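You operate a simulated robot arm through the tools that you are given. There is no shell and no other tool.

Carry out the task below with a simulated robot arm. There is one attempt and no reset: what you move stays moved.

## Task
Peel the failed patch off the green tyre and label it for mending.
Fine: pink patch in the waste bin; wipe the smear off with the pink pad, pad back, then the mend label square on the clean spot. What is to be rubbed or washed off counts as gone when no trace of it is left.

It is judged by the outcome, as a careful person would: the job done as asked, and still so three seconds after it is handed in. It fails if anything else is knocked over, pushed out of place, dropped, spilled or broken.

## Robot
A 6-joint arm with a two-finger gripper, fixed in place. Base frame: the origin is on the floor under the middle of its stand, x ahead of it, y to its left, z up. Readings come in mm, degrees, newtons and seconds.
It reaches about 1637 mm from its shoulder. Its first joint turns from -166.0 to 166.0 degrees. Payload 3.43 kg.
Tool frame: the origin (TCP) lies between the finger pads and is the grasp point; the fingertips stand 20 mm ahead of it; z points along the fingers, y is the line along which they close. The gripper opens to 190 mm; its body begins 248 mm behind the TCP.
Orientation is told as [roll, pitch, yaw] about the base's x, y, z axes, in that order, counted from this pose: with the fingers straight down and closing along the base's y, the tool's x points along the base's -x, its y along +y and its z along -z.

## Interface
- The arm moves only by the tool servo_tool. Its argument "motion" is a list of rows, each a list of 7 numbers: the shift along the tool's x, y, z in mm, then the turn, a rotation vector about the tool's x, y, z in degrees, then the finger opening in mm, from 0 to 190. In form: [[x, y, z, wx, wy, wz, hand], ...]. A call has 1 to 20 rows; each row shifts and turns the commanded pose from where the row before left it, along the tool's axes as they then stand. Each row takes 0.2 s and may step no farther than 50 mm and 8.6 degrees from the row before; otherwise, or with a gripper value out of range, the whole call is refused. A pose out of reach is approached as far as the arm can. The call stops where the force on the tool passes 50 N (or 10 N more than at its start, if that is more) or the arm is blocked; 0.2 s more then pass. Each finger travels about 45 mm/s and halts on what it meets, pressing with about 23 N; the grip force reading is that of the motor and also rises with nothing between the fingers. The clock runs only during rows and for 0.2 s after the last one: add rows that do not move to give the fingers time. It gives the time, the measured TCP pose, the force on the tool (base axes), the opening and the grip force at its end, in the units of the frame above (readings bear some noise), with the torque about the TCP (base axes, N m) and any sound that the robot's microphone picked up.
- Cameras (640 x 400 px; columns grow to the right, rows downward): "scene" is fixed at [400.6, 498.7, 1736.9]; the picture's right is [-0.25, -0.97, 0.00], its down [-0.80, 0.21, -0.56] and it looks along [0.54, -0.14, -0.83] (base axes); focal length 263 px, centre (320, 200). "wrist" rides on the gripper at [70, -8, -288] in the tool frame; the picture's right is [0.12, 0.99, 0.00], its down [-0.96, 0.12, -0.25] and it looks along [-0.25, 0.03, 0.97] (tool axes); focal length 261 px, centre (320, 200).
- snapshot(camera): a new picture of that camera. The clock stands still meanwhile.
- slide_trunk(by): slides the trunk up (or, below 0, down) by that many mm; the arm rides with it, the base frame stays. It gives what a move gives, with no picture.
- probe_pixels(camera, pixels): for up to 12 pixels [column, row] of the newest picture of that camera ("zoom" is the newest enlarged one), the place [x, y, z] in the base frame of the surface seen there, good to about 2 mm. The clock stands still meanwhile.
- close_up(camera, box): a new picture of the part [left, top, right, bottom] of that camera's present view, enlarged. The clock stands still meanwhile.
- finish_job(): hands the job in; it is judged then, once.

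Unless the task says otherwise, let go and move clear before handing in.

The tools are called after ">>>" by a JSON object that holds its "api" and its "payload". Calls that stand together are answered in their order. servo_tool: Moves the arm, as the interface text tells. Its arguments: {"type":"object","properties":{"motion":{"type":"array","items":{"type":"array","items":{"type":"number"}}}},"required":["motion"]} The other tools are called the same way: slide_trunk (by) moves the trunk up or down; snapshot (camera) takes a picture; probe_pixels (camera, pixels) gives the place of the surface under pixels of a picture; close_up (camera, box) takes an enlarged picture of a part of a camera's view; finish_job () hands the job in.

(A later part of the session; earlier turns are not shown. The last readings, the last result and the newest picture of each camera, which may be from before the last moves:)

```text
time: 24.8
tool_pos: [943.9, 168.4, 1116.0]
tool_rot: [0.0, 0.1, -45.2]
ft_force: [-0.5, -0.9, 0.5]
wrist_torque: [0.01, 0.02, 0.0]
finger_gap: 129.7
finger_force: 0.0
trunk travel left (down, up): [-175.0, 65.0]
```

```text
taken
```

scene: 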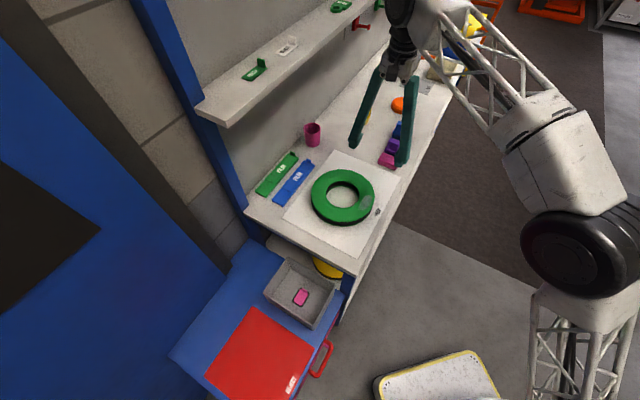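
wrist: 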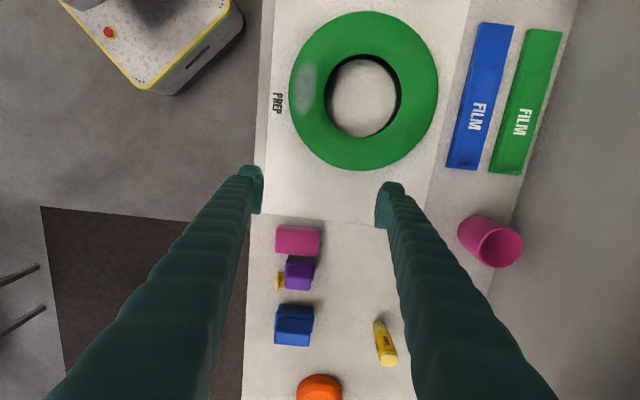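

The hand is at (944,168,1116), yaw −45, with the pad at (298,240). I will zoom on the pad, brush and label and probe the pad's corners.

>>> {"api": "close_up", "payload": {"camera": "wrist", "box": [260, 210, 340, 300]}}

>>> {"api": "close_up", "payload": {"camera": "wrist", "box": [260, 215, 340, 265]}}

```text
4.44 times, centred on (300, 255) of wrist
```

zoom: 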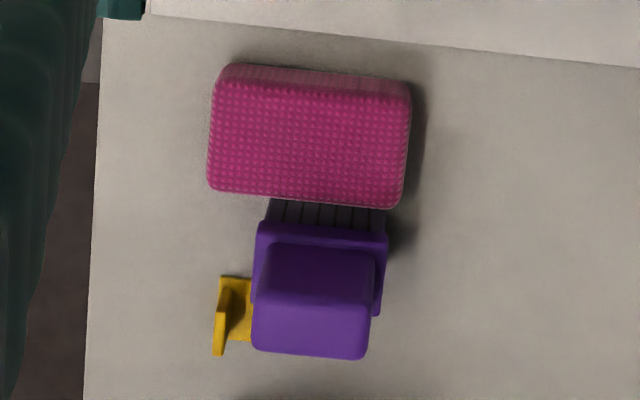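

```text
8.00 times, centred on (300, 240) of wrist
```

zoom: 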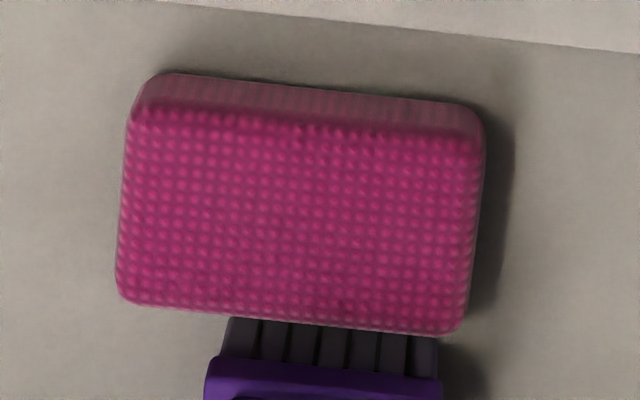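

>>> {"api": "probe_pixels", "payload": {"camera": "zoom", "pixels": [[135, 115], [480, 145], [118, 285], [462, 325], [300, 220], [150, 80], [470, 108], [125, 210], [475, 225], [300, 315], [300, 130], [335, 345]]}}

>>> {"api": "probe_pixels", "payload": {"camera": "wrist", "pixels": [[282, 278], [277, 285], [300, 263], [288, 300], [313, 300], [294, 320], [285, 308], [310, 288]]}}

```text
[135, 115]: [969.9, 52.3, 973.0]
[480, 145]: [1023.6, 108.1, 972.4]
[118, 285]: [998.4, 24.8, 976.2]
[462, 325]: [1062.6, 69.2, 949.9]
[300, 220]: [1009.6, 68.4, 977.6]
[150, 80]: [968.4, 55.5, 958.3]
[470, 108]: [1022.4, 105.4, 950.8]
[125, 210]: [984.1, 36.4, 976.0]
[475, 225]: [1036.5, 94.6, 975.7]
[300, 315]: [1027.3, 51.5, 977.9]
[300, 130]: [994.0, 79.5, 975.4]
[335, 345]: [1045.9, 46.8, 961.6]
```

```text
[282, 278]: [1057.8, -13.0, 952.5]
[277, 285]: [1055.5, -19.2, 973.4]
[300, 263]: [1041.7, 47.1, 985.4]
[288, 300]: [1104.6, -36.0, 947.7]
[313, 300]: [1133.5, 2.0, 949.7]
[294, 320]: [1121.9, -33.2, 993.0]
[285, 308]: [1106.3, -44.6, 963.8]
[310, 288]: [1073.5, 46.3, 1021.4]
```

The pad is centred near (1010,65.5), about 78 mm along (0.7,0.7) and 48 mm wide, with about 10 mm to the brush. I will measure the finger width in the scene view before lowering.

>>> {"api": "close_up", "payload": {"camera": "scene", "box": [340, 80, 420, 170]}}

```text
4.44 times, centred on (380, 125) of scene
```

zoom: 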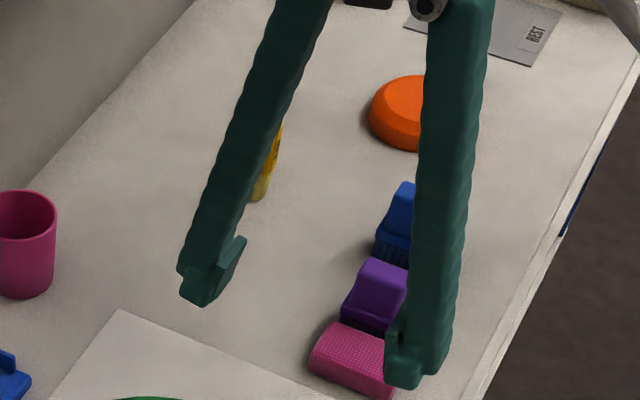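

>>> {"api": "probe_pixels", "payload": {"camera": "zoom", "pixels": [[240, 240], [205, 300], [185, 292], [182, 265], [218, 280], [390, 380], [418, 385], [445, 370], [390, 340], [405, 350], [430, 300], [460, 310]]}}

```text
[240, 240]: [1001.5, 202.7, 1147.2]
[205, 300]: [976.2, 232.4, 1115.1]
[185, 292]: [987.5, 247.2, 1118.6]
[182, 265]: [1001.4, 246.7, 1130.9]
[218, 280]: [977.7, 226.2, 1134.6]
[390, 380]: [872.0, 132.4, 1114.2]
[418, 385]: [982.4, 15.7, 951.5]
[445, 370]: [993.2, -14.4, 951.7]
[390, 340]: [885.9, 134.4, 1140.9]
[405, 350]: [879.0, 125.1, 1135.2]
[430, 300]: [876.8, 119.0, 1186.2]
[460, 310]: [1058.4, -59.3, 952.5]
```

The fingers are about 40 mm wide (±20), which fits within the pad's 48 mm width. I will move over the pad centre while lowering to z≈1060.

>>> {"api": "servo_tool", "payload": {"motion": [[-30, -6.4, 14, 0, 0, 0, 120], [-30, -6.4, 14, 0, 0, 0, 120], [-30, -6.5, 14, 0, 0, 0, 120], [-29.7, -6.5, 14, 0, 0, 0, 120], [0, 0, 0, 0, 0, 0, 120], [0, 0, 0, 0, 0, 0, 120]]}}

>>> {"api": "snapshot", "payload": {"camera": "wrist"}}

>>> {"api": "close_up", "payload": {"camera": "scene", "box": [340, 80, 436, 180]}}

```text
time: 26.2
tool_pos: [1008.0, 66.6, 1060.8]
tool_rot: [0.0, 0.0, -45.1]
ft_force: [-0.2, -0.1, 0.2]
wrist_torque: [-0.04, -0.01, 0.0]
finger_gap: 120.3
finger_force: 0.0
trunk travel left (down, up): [-175.0, 65.0]
```

```text
taken
```

wrist: 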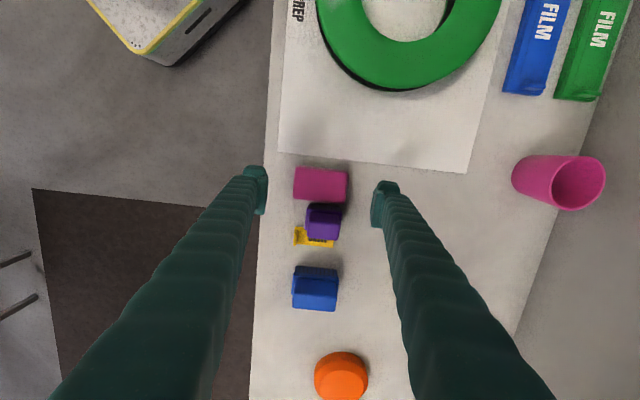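

```text
4.00 times, centred on (388, 130) of scene
```

zoom: 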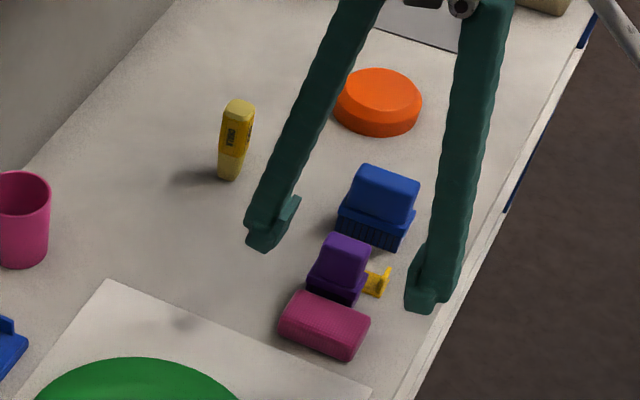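

The hand is at (1008,67,1061) with the pad at (320,184) between the fingers. I will zoom once more to refine the pad's and brush's positions.

>>> {"api": "close_up", "payload": {"camera": "wrist", "box": [272, 155, 368, 255]}}

>>> {"api": "close_up", "payload": {"camera": "wrist", "box": [280, 155, 360, 205]}}

>>> {"api": "probe_pixels", "payload": {"camera": "zoom", "pixels": [[120, 180], [530, 210], [320, 120], [320, 330], [115, 300], [520, 370], [320, 370], [350, 390]]}}

```text
4.00 times, centred on (320, 205) of wrist
```

zoom: 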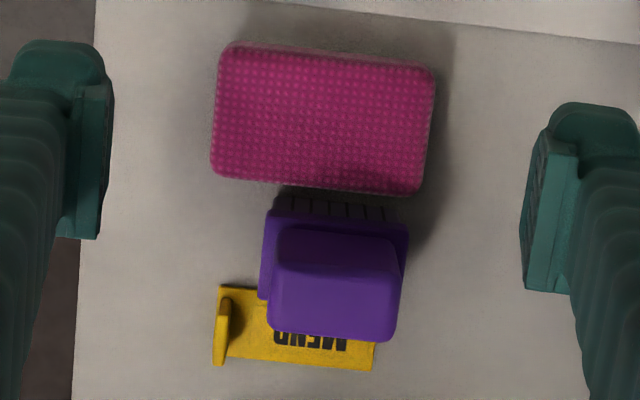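

```text
8.00 times, centred on (320, 180) of wrist
```

zoom: 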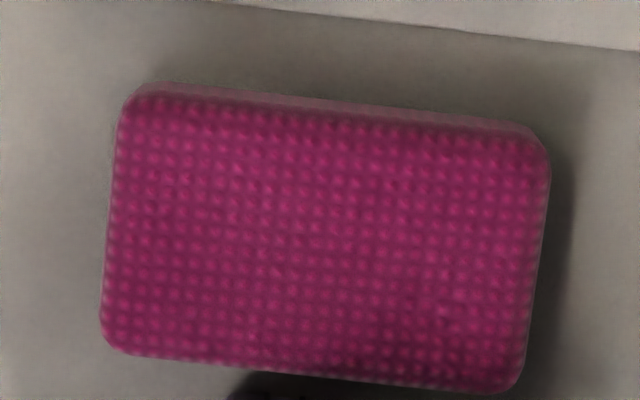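

```text
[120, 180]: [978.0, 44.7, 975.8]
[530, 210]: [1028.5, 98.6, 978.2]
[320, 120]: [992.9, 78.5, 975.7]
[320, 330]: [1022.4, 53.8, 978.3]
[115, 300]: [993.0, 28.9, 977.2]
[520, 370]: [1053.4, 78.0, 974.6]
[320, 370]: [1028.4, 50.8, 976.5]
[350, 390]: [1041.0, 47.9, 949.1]
```

The pad centre is within 3 mm of the TCP and the shift is away from the brush, which suits. I will go down to TCP z≈979 (tips ≈6 mm above the bench) and close on the pad's ends.

>>> {"api": "servo_tool", "payload": {"motion": [[0, 0, 27, 0, 0, 0, 120], [0, 0, 27, 0, 0, 0, 120], [0, 0, 18, 0, 0, 0, 120], [0, 0, 9, 0, 0, 0, 120], [0, 0, 0, 0, 0, 0, 120], [0, 0, 0, 0, 0, 0, 100], [0, 0, 0, 0, 0, 0, 85], [0, 0, 0, 0, 0, 0, 70], [0, 0, 0, 0, 0, 0, 60], [0, 0, 0, 0, 0, 0, 60]]}}

>>> {"api": "snapshot", "payload": {"camera": "wrist"}}

>>> {"api": "close_up", "payload": {"camera": "scene", "box": [360, 110, 424, 180]}}

```text
time: 28.4
tool_pos: [1009.6, 64.4, 979.0]
tool_rot: [0.0, 0.0, -45.3]
ft_force: [-0.8, 0.3, -0.8]
wrist_torque: [0.01, 0.0, 0.02]
finger_gap: 78.1
finger_force: 22.8
trunk travel left (down, up): [-175.0, 65.0]
```

```text
taken
```

wrist: 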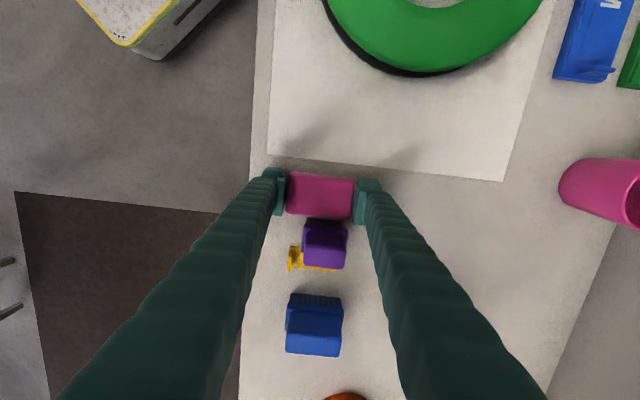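

```text
5.71 times, centred on (392, 145) of scene
```

zoom: 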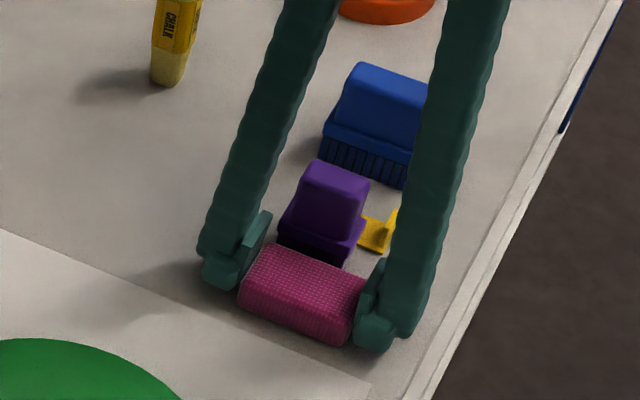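

The pad is held (gap 78.1, force 22.8) and the neighbours are undisturbed. I will lift it 100 mm and carry it over the smear.

>>> {"api": "servo_tool", "payload": {"motion": [[0, 0, -10, 0, 0, 0, 60], [0, 0, -30, 0, 0, 0, 60], [0, 0, -30, 0, 0, 0, 60], [0, 0, -30, 0, 0, 0, 60], [41, -1.7, 0, 0, 0, 0, 60], [41, -1.7, 0, 0, 0, 0, 60], [41, -1.7, 0, 0, 0, 0, 60], [41, -1.7, 0, 0, 0, 0, 60], [41, -1.7, 0, 0, 0, 0, 60], [43, -1.5, 0, 0, 0, 0, 60], [0, 0, 0, 0, 0, 0, 60], [0, 0, 0, 0, 0, 0, 60]]}}

>>> {"api": "snapshot", "payload": {"camera": "wrist"}}

>>> {"api": "close_up", "payload": {"camera": "scene", "box": [300, 110, 428, 230]}}

```text
time: 31.0
tool_pos: [830.1, 231.5, 1079.2]
tool_rot: [0.0, -0.1, -45.3]
ft_force: [-0.2, -0.1, -0.2]
wrist_torque: [0.02, -0.03, -0.02]
finger_gap: 78.5
finger_force: 23.4
trunk travel left (down, up): [-175.0, 65.0]
```

```text
taken
```

wrist: 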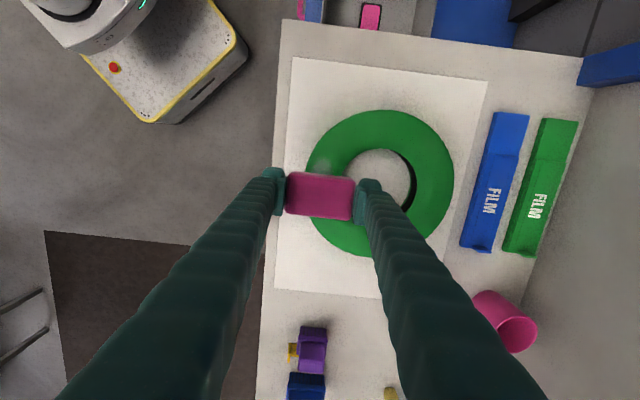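

```text
3.33 times, centred on (364, 170) of scene
```

zoom: 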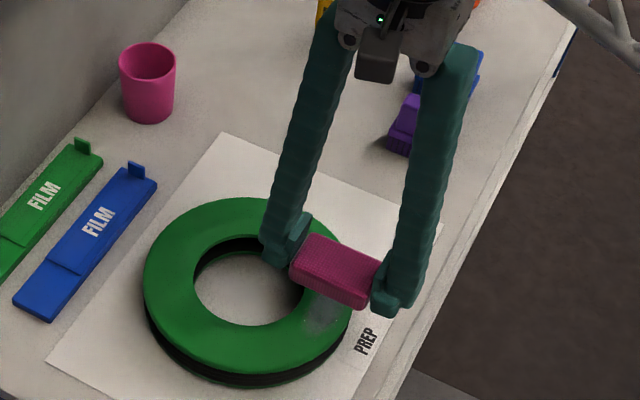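

The pad is about 50 mm above the smear at (830,232). I will lower 42 mm, then feel for contact in small steps.

>>> {"api": "servo_tool", "payload": {"motion": [[0, 0, 20, 0, 0, 0, 60], [0, 0, 15, 0, 0, 0, 60], [0, 0, 7, 0, 0, 0, 60], [0, 0, 2, 0, 0, 0, 60], [0, 0, 2, 0, 0, 0, 60], [0, 0, 0, 0, 0, 0, 60]]}}

```text
time: 32.4
tool_pos: [827.6, 233.0, 1032.9]
tool_rot: [0.0, -0.1, -45.2]
ft_force: [0.5, -1.9, 10.4]
wrist_torque: [-0.02, 0.07, -0.04]
finger_gap: 78.4
finger_force: 22.7
trunk travel left (down, up): [-175.0, 65.0]
```

Contact is felt at z≈1033 with about 10 N pressing. I will make a first gentle stroke along the smear and watch the force.

>>> {"api": "servo_tool", "payload": {"motion": [[6, 0, 0, 0, 0, 0, 60], [6, 0, 0, 0, 0, 0, 60], [6, 0, 0, 0, 0, 0, 60], [6, 0, 0, 0, 0, 0, 60]]}}

>>> {"api": "snapshot", "payload": {"camera": "wrist"}}

>>> {"api": "close_up", "payload": {"camera": "scene", "box": [300, 130, 428, 240]}}

```text
time: 33.4
tool_pos: [811.3, 252.0, 1033.7]
tool_rot: [0.1, 0.0, -45.0]
ft_force: [0.8, -2.0, 4.5]
wrist_torque: [0.09, -0.05, 0.01]
finger_gap: 78.6
finger_force: 23.4
trunk travel left (down, up): [-175.0, 65.0]
```

```text
taken
```

wrist: 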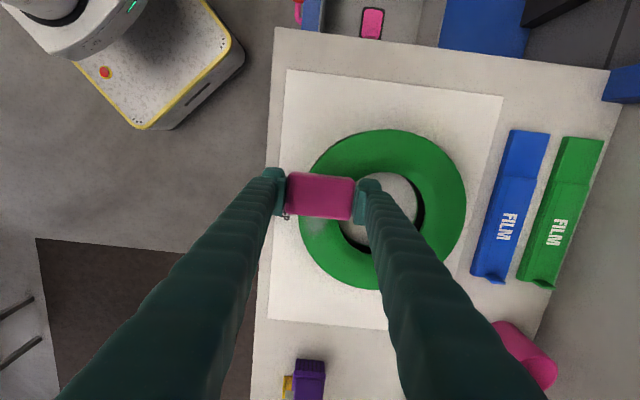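

```text
3.64 times, centred on (364, 185) of scene
```

zoom: 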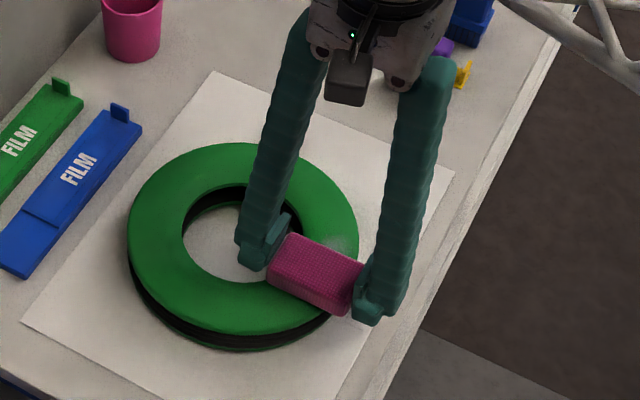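

The smear is fading under the pad and the tyre has not moved. I will press 1 mm more and do longer strokes back and forth.

>>> {"api": "servo_tool", "payload": {"motion": [[6, 0, 0.5, 0, 0, 0, 60], [6, 0, 0, 0, 0, 0, 60], [-8, 0, 0, 0, 0, 0, 60], [-8, 0, 0, 0, 0, 0, 60], [-8, 0, 0, 0, 0, 0, 60], [-8, 0, 0, 0, 0, 0, 60], [-8, 0, 0, 0, 0, 0, 60], [-8, 0, 0, 0, 0, 0, 60], [-8, 0, 0, 0, 0, 0, 60], [-8, 0, 0, 0, 0, 0, 60], [-8, 0, 0, 0, 0, 0, 60]]}}

>>> {"api": "snapshot", "payload": {"camera": "wrist"}}

>>> {"api": "close_up", "payload": {"camera": "scene", "box": [300, 130, 428, 240]}}

```text
time: 35.8
tool_pos: [853.4, 207.5, 1032.6]
tool_rot: [0.1, 0.0, -45.2]
ft_force: [-0.9, 2.0, 3.4]
wrist_torque: [0.02, 0.03, 0.0]
finger_gap: 78.6
finger_force: 22.4
trunk travel left (down, up): [-175.0, 65.0]
```

```text
taken
```

wrist: 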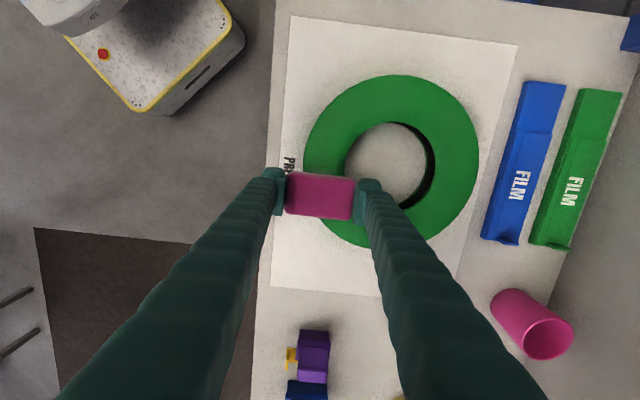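

```text
3.64 times, centred on (364, 185) of scene
```

zoom: 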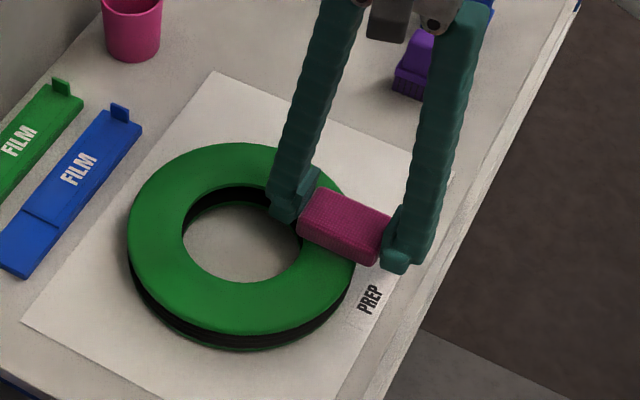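

The left side looks clean already. I will do more strokes over the whole spot with a little more pressure and small side shifts, to leave no trace.

>>> {"api": "servo_tool", "payload": {"motion": [[0, 0, 0.5, 0, 0, 0, 60], [9, 0.5, 0, 0, 0, 0, 60], [9, 0.5, 0, 0, 0, 0, 60], [9, 0.5, 0, 0, 0, 0, 60], [9, 0.5, 0, 0, 0, 0, 60], [9, 0.5, 0, 0, 0, 0, 60], [9, 0.5, 0, 0, 0, 0, 60], [9, 0.5, 0, 0, 0, 0, 60], [9, 0.5, 0, 0, 0, 0, 60], [0, 0, 0, 0, 0, 0, 60], [-9, -1, 0, 0, 0, 0, 60], [-9, -1, 0, 0, 0, 0, 60], [-9, -1, 0, 0, 0, 0, 60], [-9, -1, 0, 0, 0, 0, 60], [-9, -1, 0, 0, 0, 0, 60], [-9, -1, 0, 0, 0, 0, 60], [-9, -1, 0, 0, 0, 0, 60], [-9, -1, 0, 0, 0, 0, 60], [0, 4, 0, 0, 0, 0, 60]]}}

```text
time: 39.8
tool_pos: [854.0, 206.0, 1031.3]
tool_rot: [0.0, 0.0, -45.3]
ft_force: [-3.8, -3.1, 8.2]
wrist_torque: [-0.01, 0.05, -0.02]
finger_gap: 78.2
finger_force: 23.1
trunk travel left (down, up): [-175.0, 65.0]
```

Force stays near 8 N. I will do one more pair of strokes, then lift and inspect.

>>> {"api": "servo_tool", "payload": {"motion": [[9, 0, 0, 0, 0, 0, 60], [9, 0, 0, 0, 0, 0, 60], [9, 0, 0, 0, 0, 0, 60], [9, 0, 0, 0, 0, 0, 60], [9, 0, 0, 0, 0, 0, 60], [9, 0, 0, 0, 0, 0, 60], [9, 0, 0, 0, 0, 0, 60], [9, 0, 0, 0, 0, 0, 60], [-9, 0, 0, 0, 0, 0, 60], [-9, 0, 0, 0, 0, 0, 60], [-9, 0, 0, 0, 0, 0, 60], [-9, 0, 0, 0, 0, 0, 60], [-9, 0, 0, 0, 0, 0, 60], [-9, 0, 0, 0, 0, 0, 60], [-9, 0, 0, 0, 0, 0, 60], [-9, 0, 0, 0, 0, 0, 60], [0, 0, -17, 0, 0, 0, 60], [0, 0, -30, 0, 0, 0, 60], [0, 0, 0, 0, 0, 0, 60]]}}

>>> {"api": "snapshot", "payload": {"camera": "wrist"}}

>>> {"api": "close_up", "payload": {"camera": "scene", "box": [310, 150, 406, 230]}}

```text
time: 43.8
tool_pos: [854.8, 207.2, 1077.9]
tool_rot: [0.0, -0.1, -45.2]
ft_force: [-0.2, 0.6, -0.9]
wrist_torque: [0.0, 0.03, -0.02]
finger_gap: 78.8
finger_force: 22.3
trunk travel left (down, up): [-175.0, 65.0]
```

```text
taken
```

wrist: 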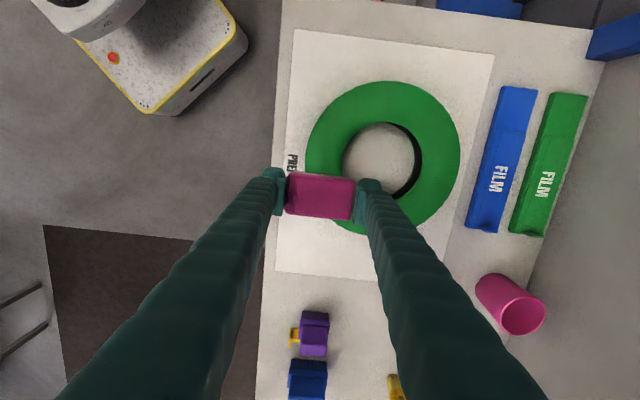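

```text
5.00 times, centred on (358, 190) of scene
```

zoom: 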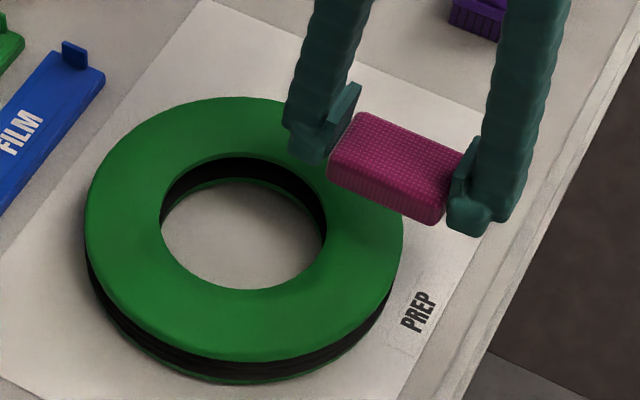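

The visible part of the ring is clean. I will move the pad part-way home to see the whole spot.

>>> {"api": "servo_tool", "payload": {"motion": [[-40, 2, 0, 0, 0, 0, 60], [-40, 2, 0, 0, 0, 0, 60], [-32, 1, 0, 0, 0, 0, 60], [0, 0, 0, 0, 0, 0, 60]]}}

>>> {"api": "close_up", "payload": {"camera": "scene", "box": [340, 170, 396, 220]}}

>>> {"api": "close_up", "payload": {"camera": "wrist", "box": [280, 40, 376, 160]}}

```text
time: 44.8
tool_pos: [935.5, 131.1, 1080.5]
tool_rot: [0.0, -0.1, -45.1]
ft_force: [0.0, -0.1, -0.6]
wrist_torque: [0.0, 0.04, -0.01]
finger_gap: 78.3
finger_force: 22.4
trunk travel left (down, up): [-175.0, 65.0]
```

```text
8.00 times, centred on (368, 195) of scene
```

zoom: 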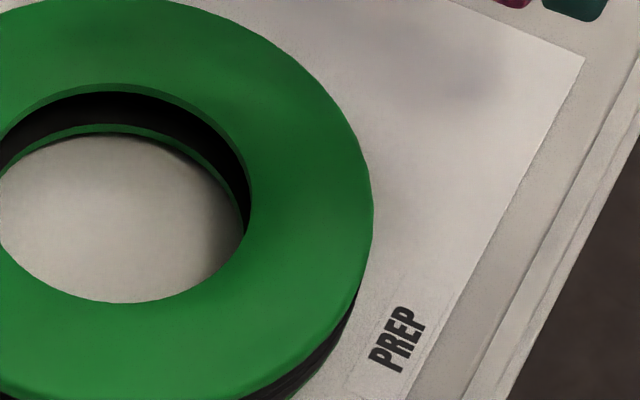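

```text
3.33 times, centred on (328, 100) of wrist
```

zoom: 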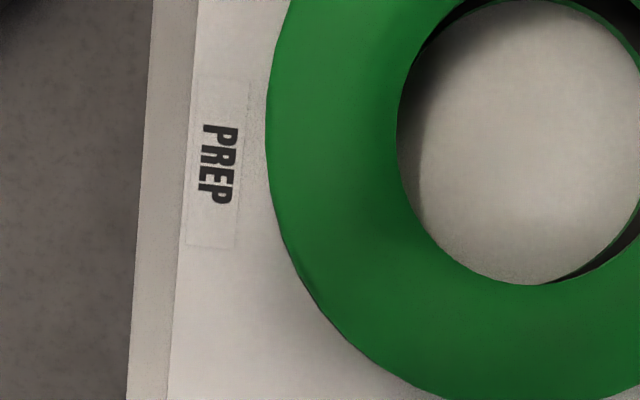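

The spot looks clean; I will enlarge a faint dark nick near the outer edge to be sure it is no trace of the smear.

>>> {"api": "close_up", "payload": {"camera": "wrist", "box": [300, 40, 380, 140]}}

>>> {"api": "close_up", "payload": {"camera": "wrist", "box": [306, 60, 354, 90]}}

>>> {"api": "close_up", "payload": {"camera": "wrist", "box": [306, 100, 354, 130]}}

>>> {"api": "close_up", "payload": {"camera": "scene", "box": [350, 180, 390, 205]}}

```text
4.00 times, centred on (340, 90) of wrist
```

zoom: 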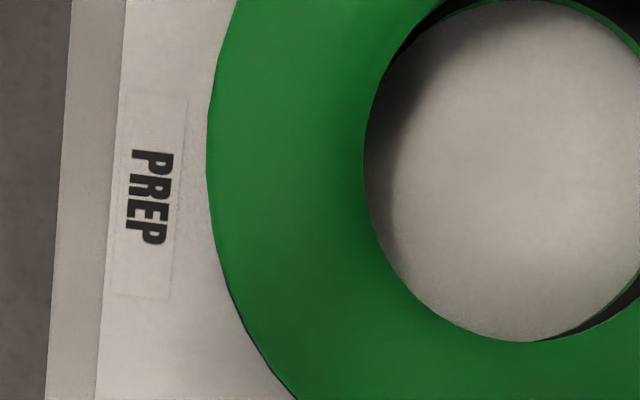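

```text
13.33 times, centred on (330, 75) of wrist
```

zoom: 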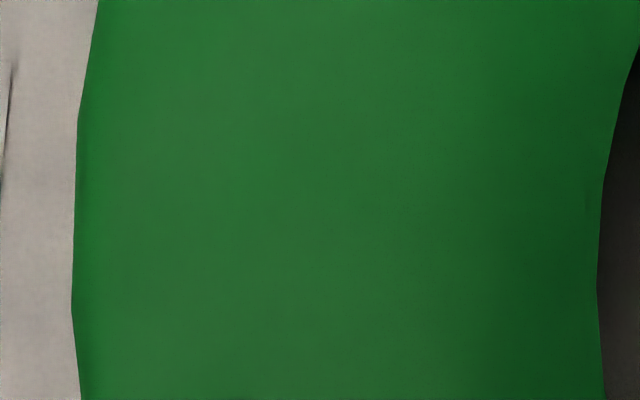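

```text
13.33 times, centred on (330, 115) of wrist
```

zoom: 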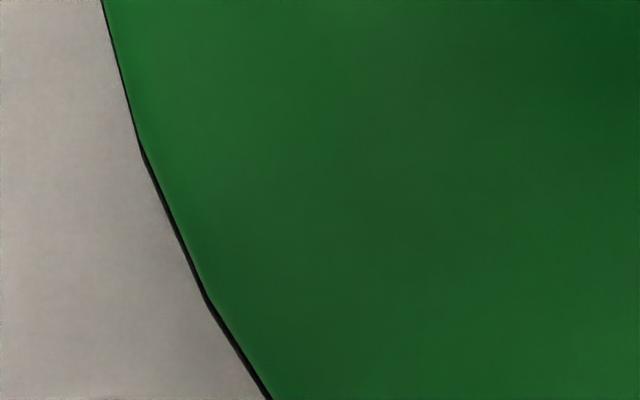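

```text
16.00 times, centred on (370, 192) of scene
```

zoom: 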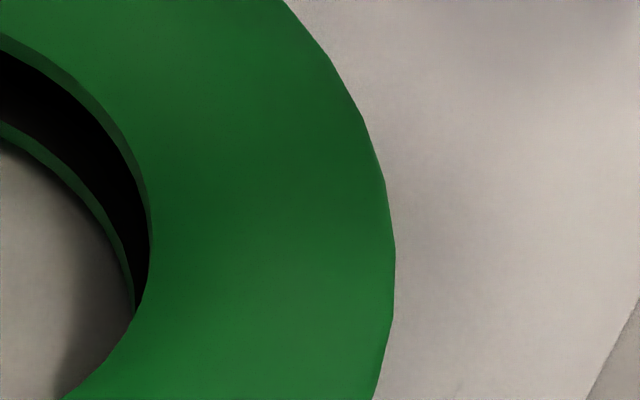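

At high zoom the middle of the ring looks slightly duller than its edge, so I will compare it with an untouched part of the ring.

>>> {"api": "snapshot", "payload": {"camera": "wrist"}}

>>> {"api": "close_up", "payload": {"camera": "wrist", "box": [296, 20, 456, 120]}}

>>> {"api": "close_up", "payload": {"camera": "scene", "box": [300, 160, 390, 230]}}

```text
taken
```

wrist: 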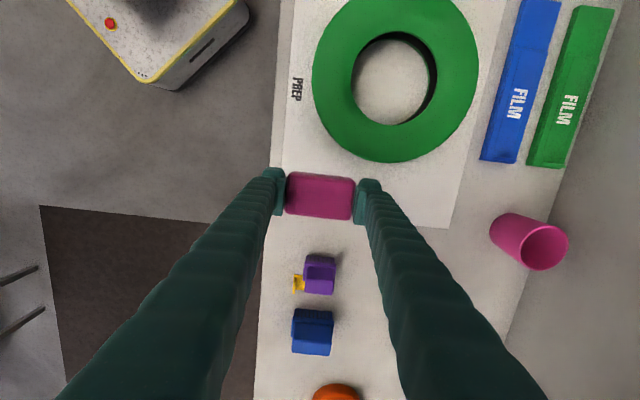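

```text
4.00 times, centred on (376, 70) of wrist
```

zoom: 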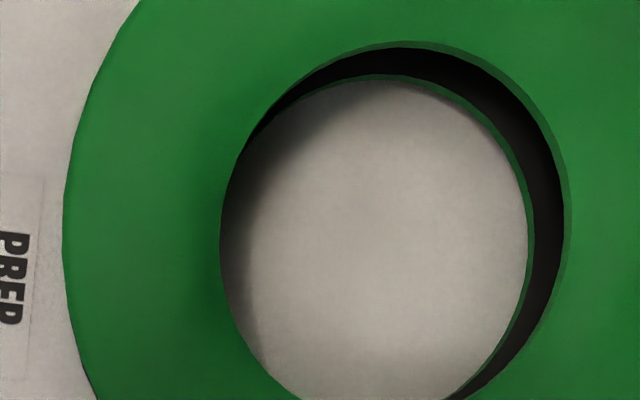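

```text
5.71 times, centred on (345, 195) of scene
```

zoom: 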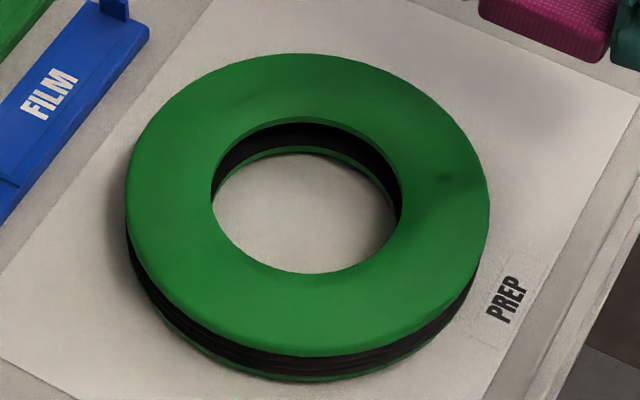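

A dark area at (450,180) in the scene zoom is probably a shadow of the hand. I will move farther off and look again without the shadow.

>>> {"api": "servo_tool", "payload": {"motion": [[-40, 2, 0, 0, 0, 0, 60], [-40, 2, 0, 0, 0, 0, 60], [-20, 1, 0, 0, 0, 0, 60], [0, 0, 0, 0, 0, 0, 60]]}}

>>> {"api": "close_up", "payload": {"camera": "scene", "box": [300, 160, 390, 230]}}

>>> {"api": "close_up", "payload": {"camera": "scene", "box": [346, 180, 386, 212]}}

>>> {"api": "close_up", "payload": {"camera": "wrist", "box": [300, 0, 400, 60]}}

```text
time: 45.8
tool_pos: [1009.9, 64.9, 1077.8]
tool_rot: [0.1, 0.0, -45.2]
ft_force: [-1.1, -0.5, -1.3]
wrist_torque: [0.0, 0.01, 0.02]
finger_gap: 78.4
finger_force: 22.9
trunk travel left (down, up): [-175.0, 65.0]
```

```text
5.71 times, centred on (345, 195) of scene
```

zoom: 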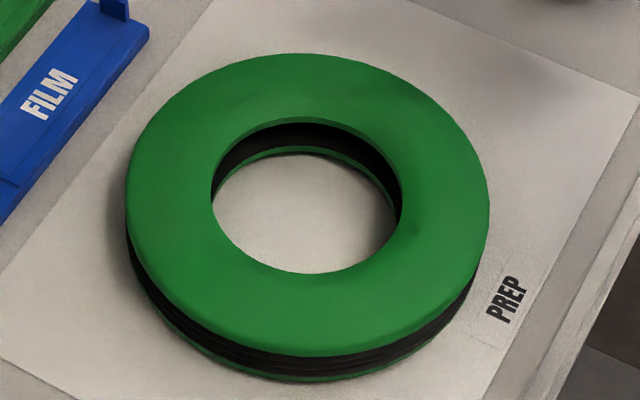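

```text
12.50 times, centred on (366, 196) of scene
```

zoom: 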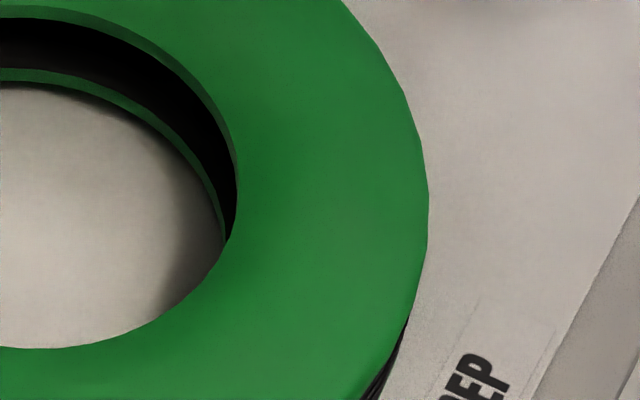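

```text
6.40 times, centred on (350, 30) of wrist
```

zoom: 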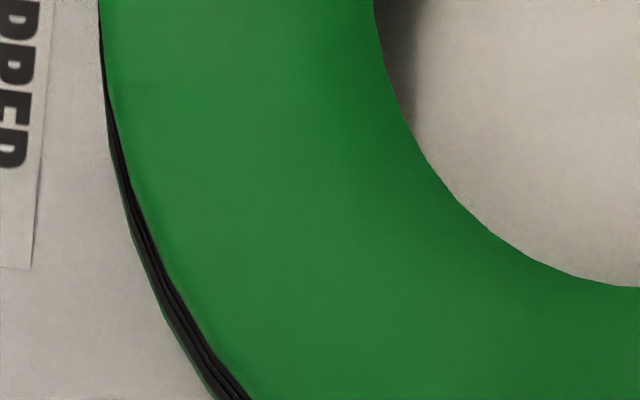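

The tyre looks clean; I will compare it against the far side of the ring at the same enlargement before putting the pad down.

>>> {"api": "close_up", "payload": {"camera": "scene", "box": [306, 176, 346, 208]}}

>>> {"api": "close_up", "payload": {"camera": "scene", "box": [352, 188, 380, 208]}}

>>> {"api": "close_up", "payload": {"camera": "scene", "box": [336, 165, 364, 185]}}

```text
12.50 times, centred on (326, 192) of scene
```

zoom: 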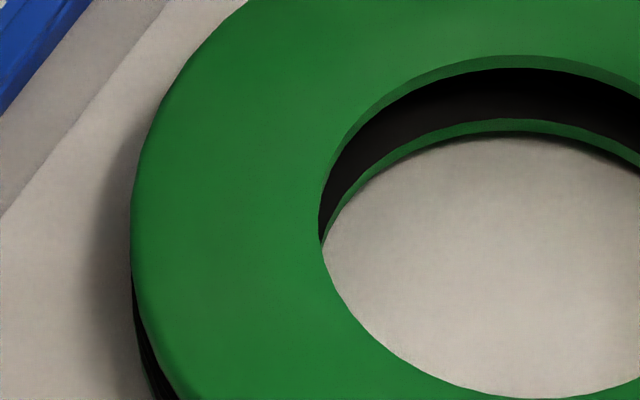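

```text
16.00 times, centred on (366, 198) of scene
```

zoom: 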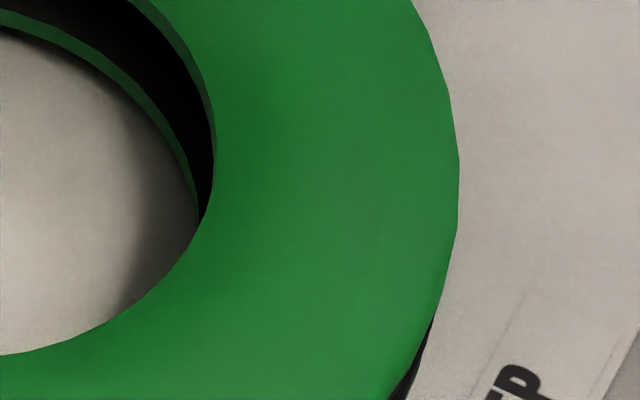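

```text
16.00 times, centred on (350, 175) of scene
```

zoom: 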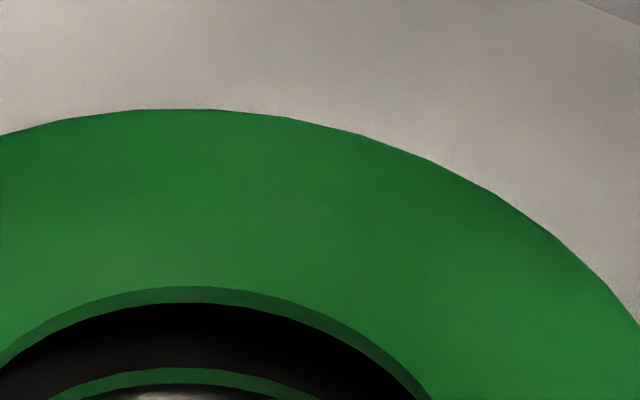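

The ring has slight tone variations everywhere, but the wiped spot looks a touch paler, so for safety I will go back and give it more strokes with a bit more pressure.

>>> {"api": "servo_tool", "payload": {"motion": [[41, -1.7, 0, 0, 0, 0, 60], [41, -1.7, 0, 0, 0, 0, 60], [41, -1.7, 0, 0, 0, 0, 60], [41, -1.7, 0, 0, 0, 0, 60], [41, -1.7, 0, 0, 0, 0, 60], [43, -1.5, 0, 0, 0, 0, 60], [0, 0, 20, 0, 0, 0, 60], [0, 0, 15, 0, 0, 0, 60], [0, 0, 8, 0, 0, 0, 60], [0, 0, 2, 0, 0, 0, 60], [0, 0, 2, 0, 0, 0, 60], [0, 0, 0, 0, 0, 0, 60]]}}

```text
time: 48.4
tool_pos: [828.6, 232.9, 1032.3]
tool_rot: [0.0, 0.1, -45.3]
ft_force: [0.0, 0.5, 2.6]
wrist_torque: [-0.13, 0.02, -0.01]
finger_gap: 78.3
finger_force: 23.1
trunk travel left (down, up): [-175.0, 65.0]
```

Contact is light (2.6 N). I will press 1.5 mm more and stroke across the whole spot.

>>> {"api": "servo_tool", "payload": {"motion": [[0, 0, 1.5, 0, 0, 0, 60], [9, 0, 0, 0, 0, 0, 60], [9, 0, 0, 0, 0, 0, 60], [9, 0, 0, 0, 0, 0, 60], [9, 0, 0, 0, 0, 0, 60], [-9, 0, 0, 0, 0, 0, 60], [-9, 0, 0, 0, 0, 0, 60], [-9, 0, 0, 0, 0, 0, 60], [-9, 0, 0, 0, 0, 0, 60], [-9, 0, 0, 0, 0, 0, 60], [-9, 0, 0, 0, 0, 0, 60], [-9, 0, 0, 0, 0, 0, 60], [-9, 0, 0, 0, 0, 0, 60]]}}

>>> {"api": "servo_tool", "payload": {"motion": [[0, 6, 0, 0, 0, 0, 60], [9, 0, 0, 0, 0, 0, 60], [9, 0, 0, 0, 0, 0, 60], [9, 0, 0, 0, 0, 0, 60], [9, 0, 0, 0, 0, 0, 60], [9, 0, 0, 0, 0, 0, 60], [9, 0, 0, 0, 0, 0, 60], [9, 0, 0, 0, 0, 0, 60], [9, 0, 0, 0, 0, 0, 60], [0, -6, 0, 0, 0, 0, 60], [-9, 0, 0, 0, 0, 0, 60], [-9, 0, 0, 0, 0, 0, 60], [-9, 0, 0, 0, 0, 0, 60], [-9, 0, 0, 0, 0, 0, 60], [-9, 0, 0, 0, 0, 0, 60], [-9, 0, 0, 0, 0, 0, 60], [-9, 0, 0, 0, 0, 0, 60], [-9, 0, 0, 0, 0, 0, 60]]}}

```text
time: 51.2
tool_pos: [853.8, 207.7, 1030.9]
tool_rot: [0.0, 0.0, -45.3]
ft_force: [0.4, -0.4, -0.3]
wrist_torque: [-0.04, -0.03, -0.02]
finger_gap: 78.5
finger_force: 22.7
trunk travel left (down, up): [-175.0, 65.0]
```

```text
time: 55.0
tool_pos: [852.6, 208.5, 1030.3]
tool_rot: [-0.1, 0.0, -45.2]
ft_force: [-0.5, 0.4, -0.1]
wrist_torque: [-0.01, -0.01, -0.01]
finger_gap: 78.4
finger_force: 23.4
trunk travel left (down, up): [-175.0, 65.0]
```

The force fell to about zero, so the pad may have slid up in the fingers. I will look before going on.

>>> {"api": "close_up", "payload": {"camera": "scene", "box": [310, 140, 406, 220]}}

>>> {"api": "close_up", "payload": {"camera": "wrist", "box": [256, 150, 384, 230]}}

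>>> {"api": "probe_pixels", "payload": {"camera": "zoom", "pixels": [[200, 180], [320, 180], [430, 190], [200, 270], [320, 270], [430, 290]]}}

```text
5.00 times, centred on (358, 180) of scene
```

zoom: 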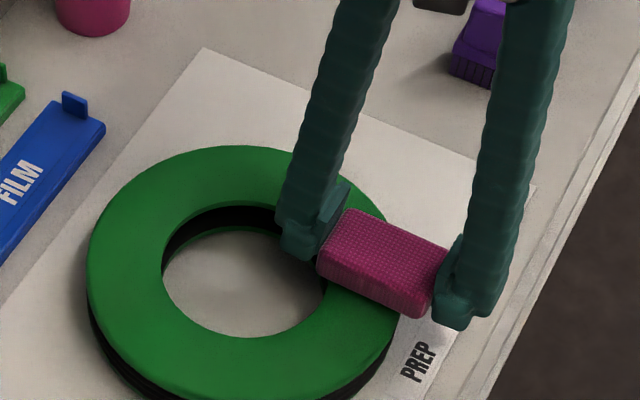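

```text
5.00 times, centred on (320, 190) of wrist
```

zoom: 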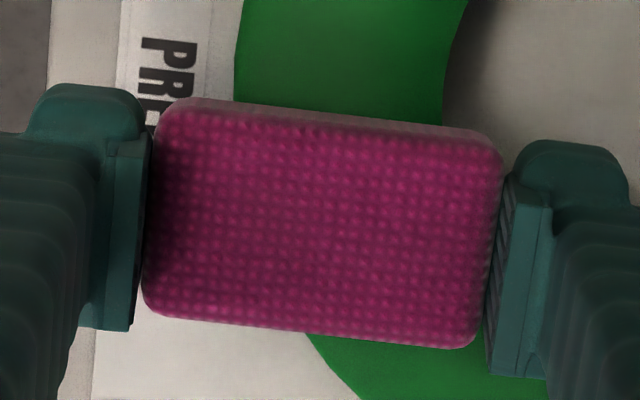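

```text
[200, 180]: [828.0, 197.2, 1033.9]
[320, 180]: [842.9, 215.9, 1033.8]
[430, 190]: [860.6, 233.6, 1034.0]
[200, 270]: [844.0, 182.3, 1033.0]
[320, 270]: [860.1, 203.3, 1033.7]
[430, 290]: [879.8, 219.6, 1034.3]
```

The pad slid up about 5 mm in the grip but is still flat and aligned. I will lift it away and inspect the spot again.

>>> {"api": "servo_tool", "payload": {"motion": [[0, 0, -18.5, 0, 0, 0, 60], [0, 0, -30, 0, 0, 0, 60], [-40, 2, 0, 0, 0, 0, 60], [-40, 2, 0, 0, 0, 0, 60], [-40, 2, 0, 0, 0, 0, 60], [-40, 2, 0, 0, 0, 0, 60], [-40, 2, 0, 0, 0, 0, 60], [-12, 0, 0, 0, 0, 0, 60], [0, 0, 0, 0, 0, 0, 60]]}}

>>> {"api": "close_up", "payload": {"camera": "scene", "box": [300, 160, 390, 230]}}

>>> {"api": "close_up", "payload": {"camera": "scene", "box": [346, 180, 386, 212]}}

>>> {"api": "snapshot", "payload": {"camera": "wrist"}}

```text
time: 57.0
tool_pos: [1010.9, 64.1, 1077.9]
tool_rot: [-0.1, 0.0, -45.2]
ft_force: [-0.5, 0.1, -0.5]
wrist_torque: [0.02, 0.0, 0.02]
finger_gap: 78.5
finger_force: 22.8
trunk travel left (down, up): [-175.0, 65.0]
```

```text
5.71 times, centred on (345, 195) of scene
```

zoom: 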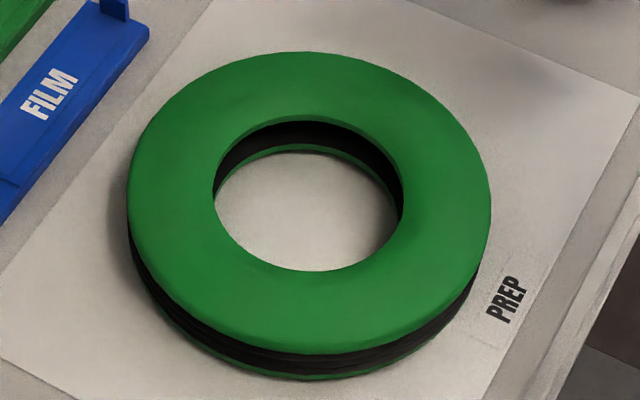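

```text
12.50 times, centred on (366, 196) of scene
```

zoom: 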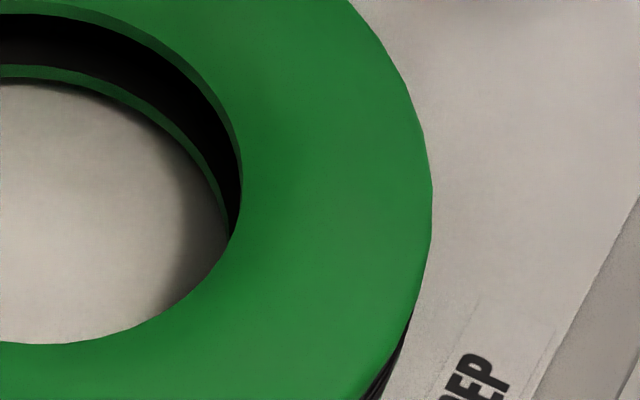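

```text
taken
```

wrist: 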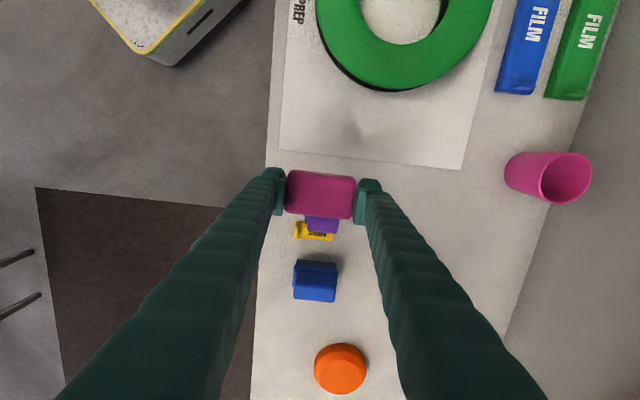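

The tyre is clean and hardly moved (about 1 mm). I will lower the pad home, allowing for the 5 mm slide, feeling for the bench in small steps.

>>> {"api": "servo_tool", "payload": {"motion": [[0, 0, 30, 0, 0, 0, 60], [0, 0, 30, 0, 0, 0, 60], [0, 0, 25, 0, 0, 0, 60], [0, 0, 10, 0, 0, 0, 60], [0, 0, 5, 0, 0, 0, 60], [0, 0, 1.5, 0, 0, 0, 60], [0, 0, 0, 0, 0, 0, 60]]}}

>>> {"api": "close_up", "payload": {"camera": "wrist", "box": [256, 150, 384, 230]}}

>>> {"api": "probe_pixels", "payload": {"camera": "zoom", "pixels": [[200, 180], [320, 180], [430, 190], [200, 270], [320, 270], [430, 290], [320, 130], [320, 320], [160, 220], [480, 240]]}}

>>> {"api": "close_up", "payload": {"camera": "scene", "box": [360, 110, 424, 180]}}

```text
time: 58.6
tool_pos: [1009.9, 63.6, 977.4]
tool_rot: [0.0, 0.0, -45.2]
ft_force: [-0.1, -0.5, -0.6]
wrist_torque: [0.03, 0.0, 0.01]
finger_gap: 78.8
finger_force: 23.5
trunk travel left (down, up): [-175.0, 65.0]
```

```text
5.00 times, centred on (320, 190) of wrist
```

zoom: 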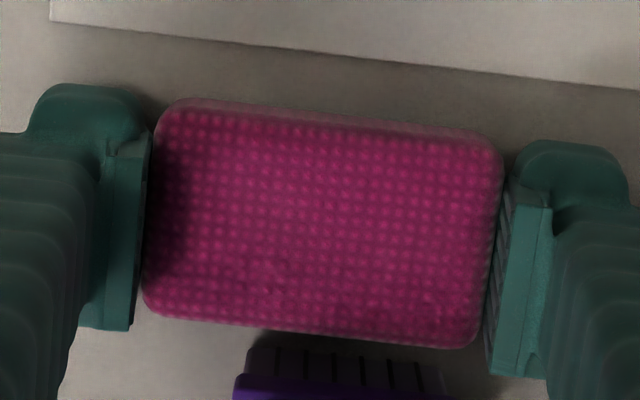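

```text
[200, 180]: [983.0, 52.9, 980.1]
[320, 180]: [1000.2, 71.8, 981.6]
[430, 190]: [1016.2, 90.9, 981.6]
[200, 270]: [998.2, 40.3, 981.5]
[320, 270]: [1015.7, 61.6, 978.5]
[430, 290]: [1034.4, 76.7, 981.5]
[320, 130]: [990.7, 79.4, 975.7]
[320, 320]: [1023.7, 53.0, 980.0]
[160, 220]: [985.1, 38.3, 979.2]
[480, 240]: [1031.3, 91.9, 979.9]
```

```text
5.71 times, centred on (392, 145) of scene
```

zoom: 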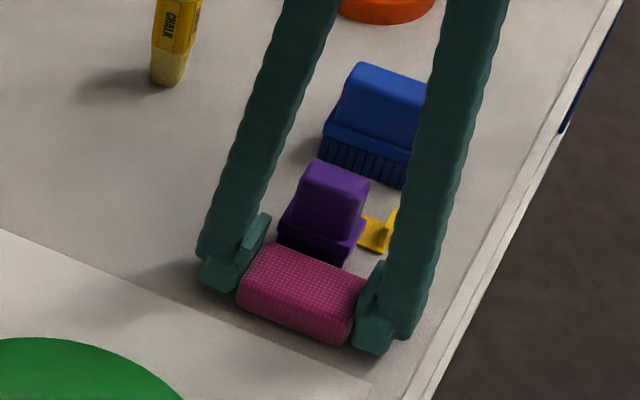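

The pad top is about 3 mm above its original height, and its outline matches the earlier picture. I will lower 3 mm more in small steps, then open.

>>> {"api": "servo_tool", "payload": {"motion": [[0, 0, 1, 0, 0, 0, 60], [0, 0, 1, 0, 0, 0, 60], [0, 0, 0.7, 0, 0, 0, 60], [0, 0, 0, 0, 0, 0, 60]]}}

```text
time: 59.6
tool_pos: [1010.6, 63.6, 975.0]
tool_rot: [0.0, 0.0, -45.1]
ft_force: [0.1, -0.6, -0.3]
wrist_torque: [-0.02, 0.01, -0.02]
finger_gap: 78.4
finger_force: 23.1
trunk travel left (down, up): [-175.0, 65.0]
```

No contact yet at z≈975; I will go one more millimetre, then open the fingers.

>>> {"api": "servo_tool", "payload": {"motion": [[0, 0, 0.8, 0, 0, 0, 60], [0, 0, 0, 0, 0, 0, 60], [0, 0, 0, 0, 0, 0, 80], [0, 0, 0, 0, 0, 0, 90], [0, 0, 0, 0, 0, 0, 110], [0, 0, 0, 0, 0, 0, 120], [0, 0, 0, 0, 0, 0, 120], [0, 0, -5, 0, 0, 0, 120], [0, 0, -25, 0, 0, 0, 120], [0, 0, -30, 0, 0, 0, 120], [0, 0, -30, 0, 0, 0, 120], [0, 0, 0, 0, 0, 0, 120]]}}

>>> {"api": "snapshot", "payload": {"camera": "wrist"}}

>>> {"api": "close_up", "payload": {"camera": "wrist", "box": [272, 155, 368, 255]}}

>>> {"api": "close_up", "payload": {"camera": "scene", "box": [370, 115, 418, 175]}}

```text
time: 62.2
tool_pos: [1008.5, 62.6, 1060.8]
tool_rot: [0.1, 0.0, -45.1]
ft_force: [0.6, 0.2, -0.1]
wrist_torque: [-0.03, 0.02, 0.01]
finger_gap: 120.4
finger_force: 0.1
trunk travel left (down, up): [-175.0, 65.0]
```

```text
taken
```

wrist: 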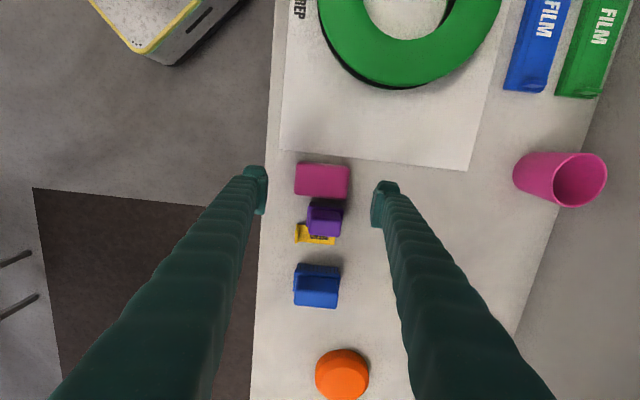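

```text
4.00 times, centred on (320, 205) of wrist
```

zoom: 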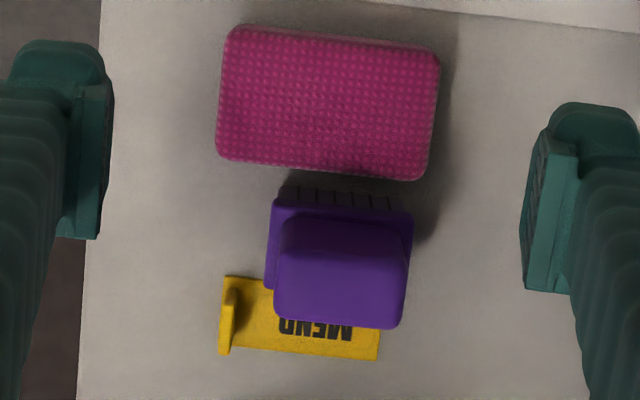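

```text
6.67 times, centred on (394, 145) of scene
```

zoom: 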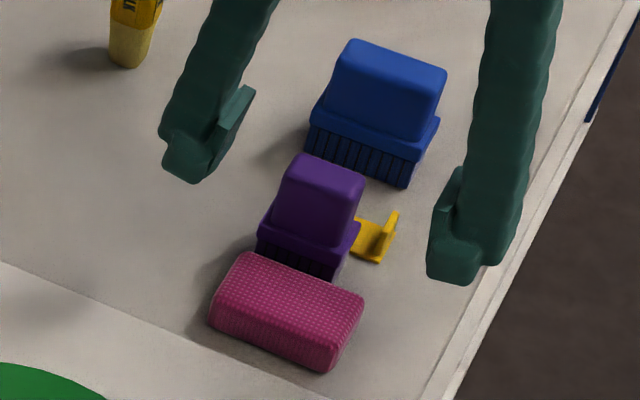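

The pad is back within about 2 mm of its place. I will move on over the MEND label to see how near the brush stands to it.

>>> {"api": "servo_tool", "payload": {"motion": [[-30, -5, 0, 0, 0, 0, 120], [-30, -5, 0, 0, 0, 0, 120], [-30, -5, 0, 0, 0, 0, 120], [-20, 0, 0, 0, 0, 0, 120], [0, 0, 0, 0, 0, 0, 120], [0, 0, 0, 0, 0, 0, 120]]}}

>>> {"api": "snapshot", "payload": {"camera": "wrist"}}

>>> {"api": "close_up", "payload": {"camera": "wrist", "box": [256, 110, 384, 210]}}

```text
time: 63.6
tool_pos: [1076.4, -26.2, 1063.6]
tool_rot: [0.0, 0.0, -45.2]
ft_force: [0.1, 0.2, -0.1]
wrist_torque: [-0.01, -0.03, -0.01]
finger_gap: 120.0
finger_force: 0.2
trunk travel left (down, up): [-175.0, 65.0]
```

```text
taken
```

wrist: 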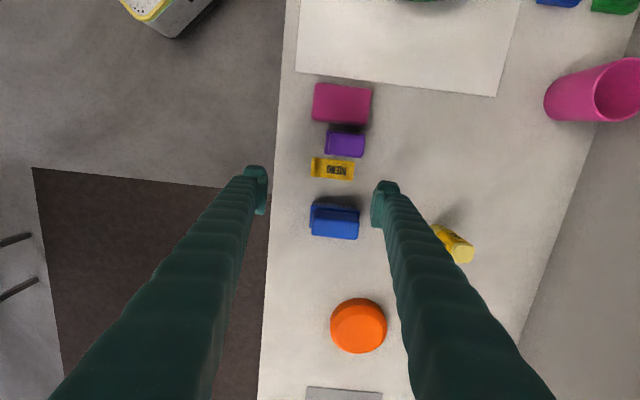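

```text
4.00 times, centred on (320, 160) of wrist
```

zoom: 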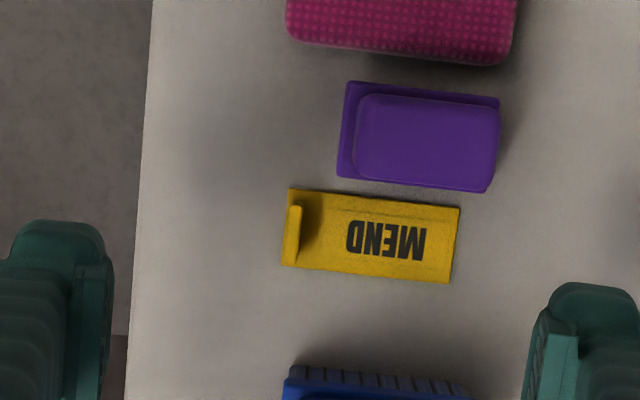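

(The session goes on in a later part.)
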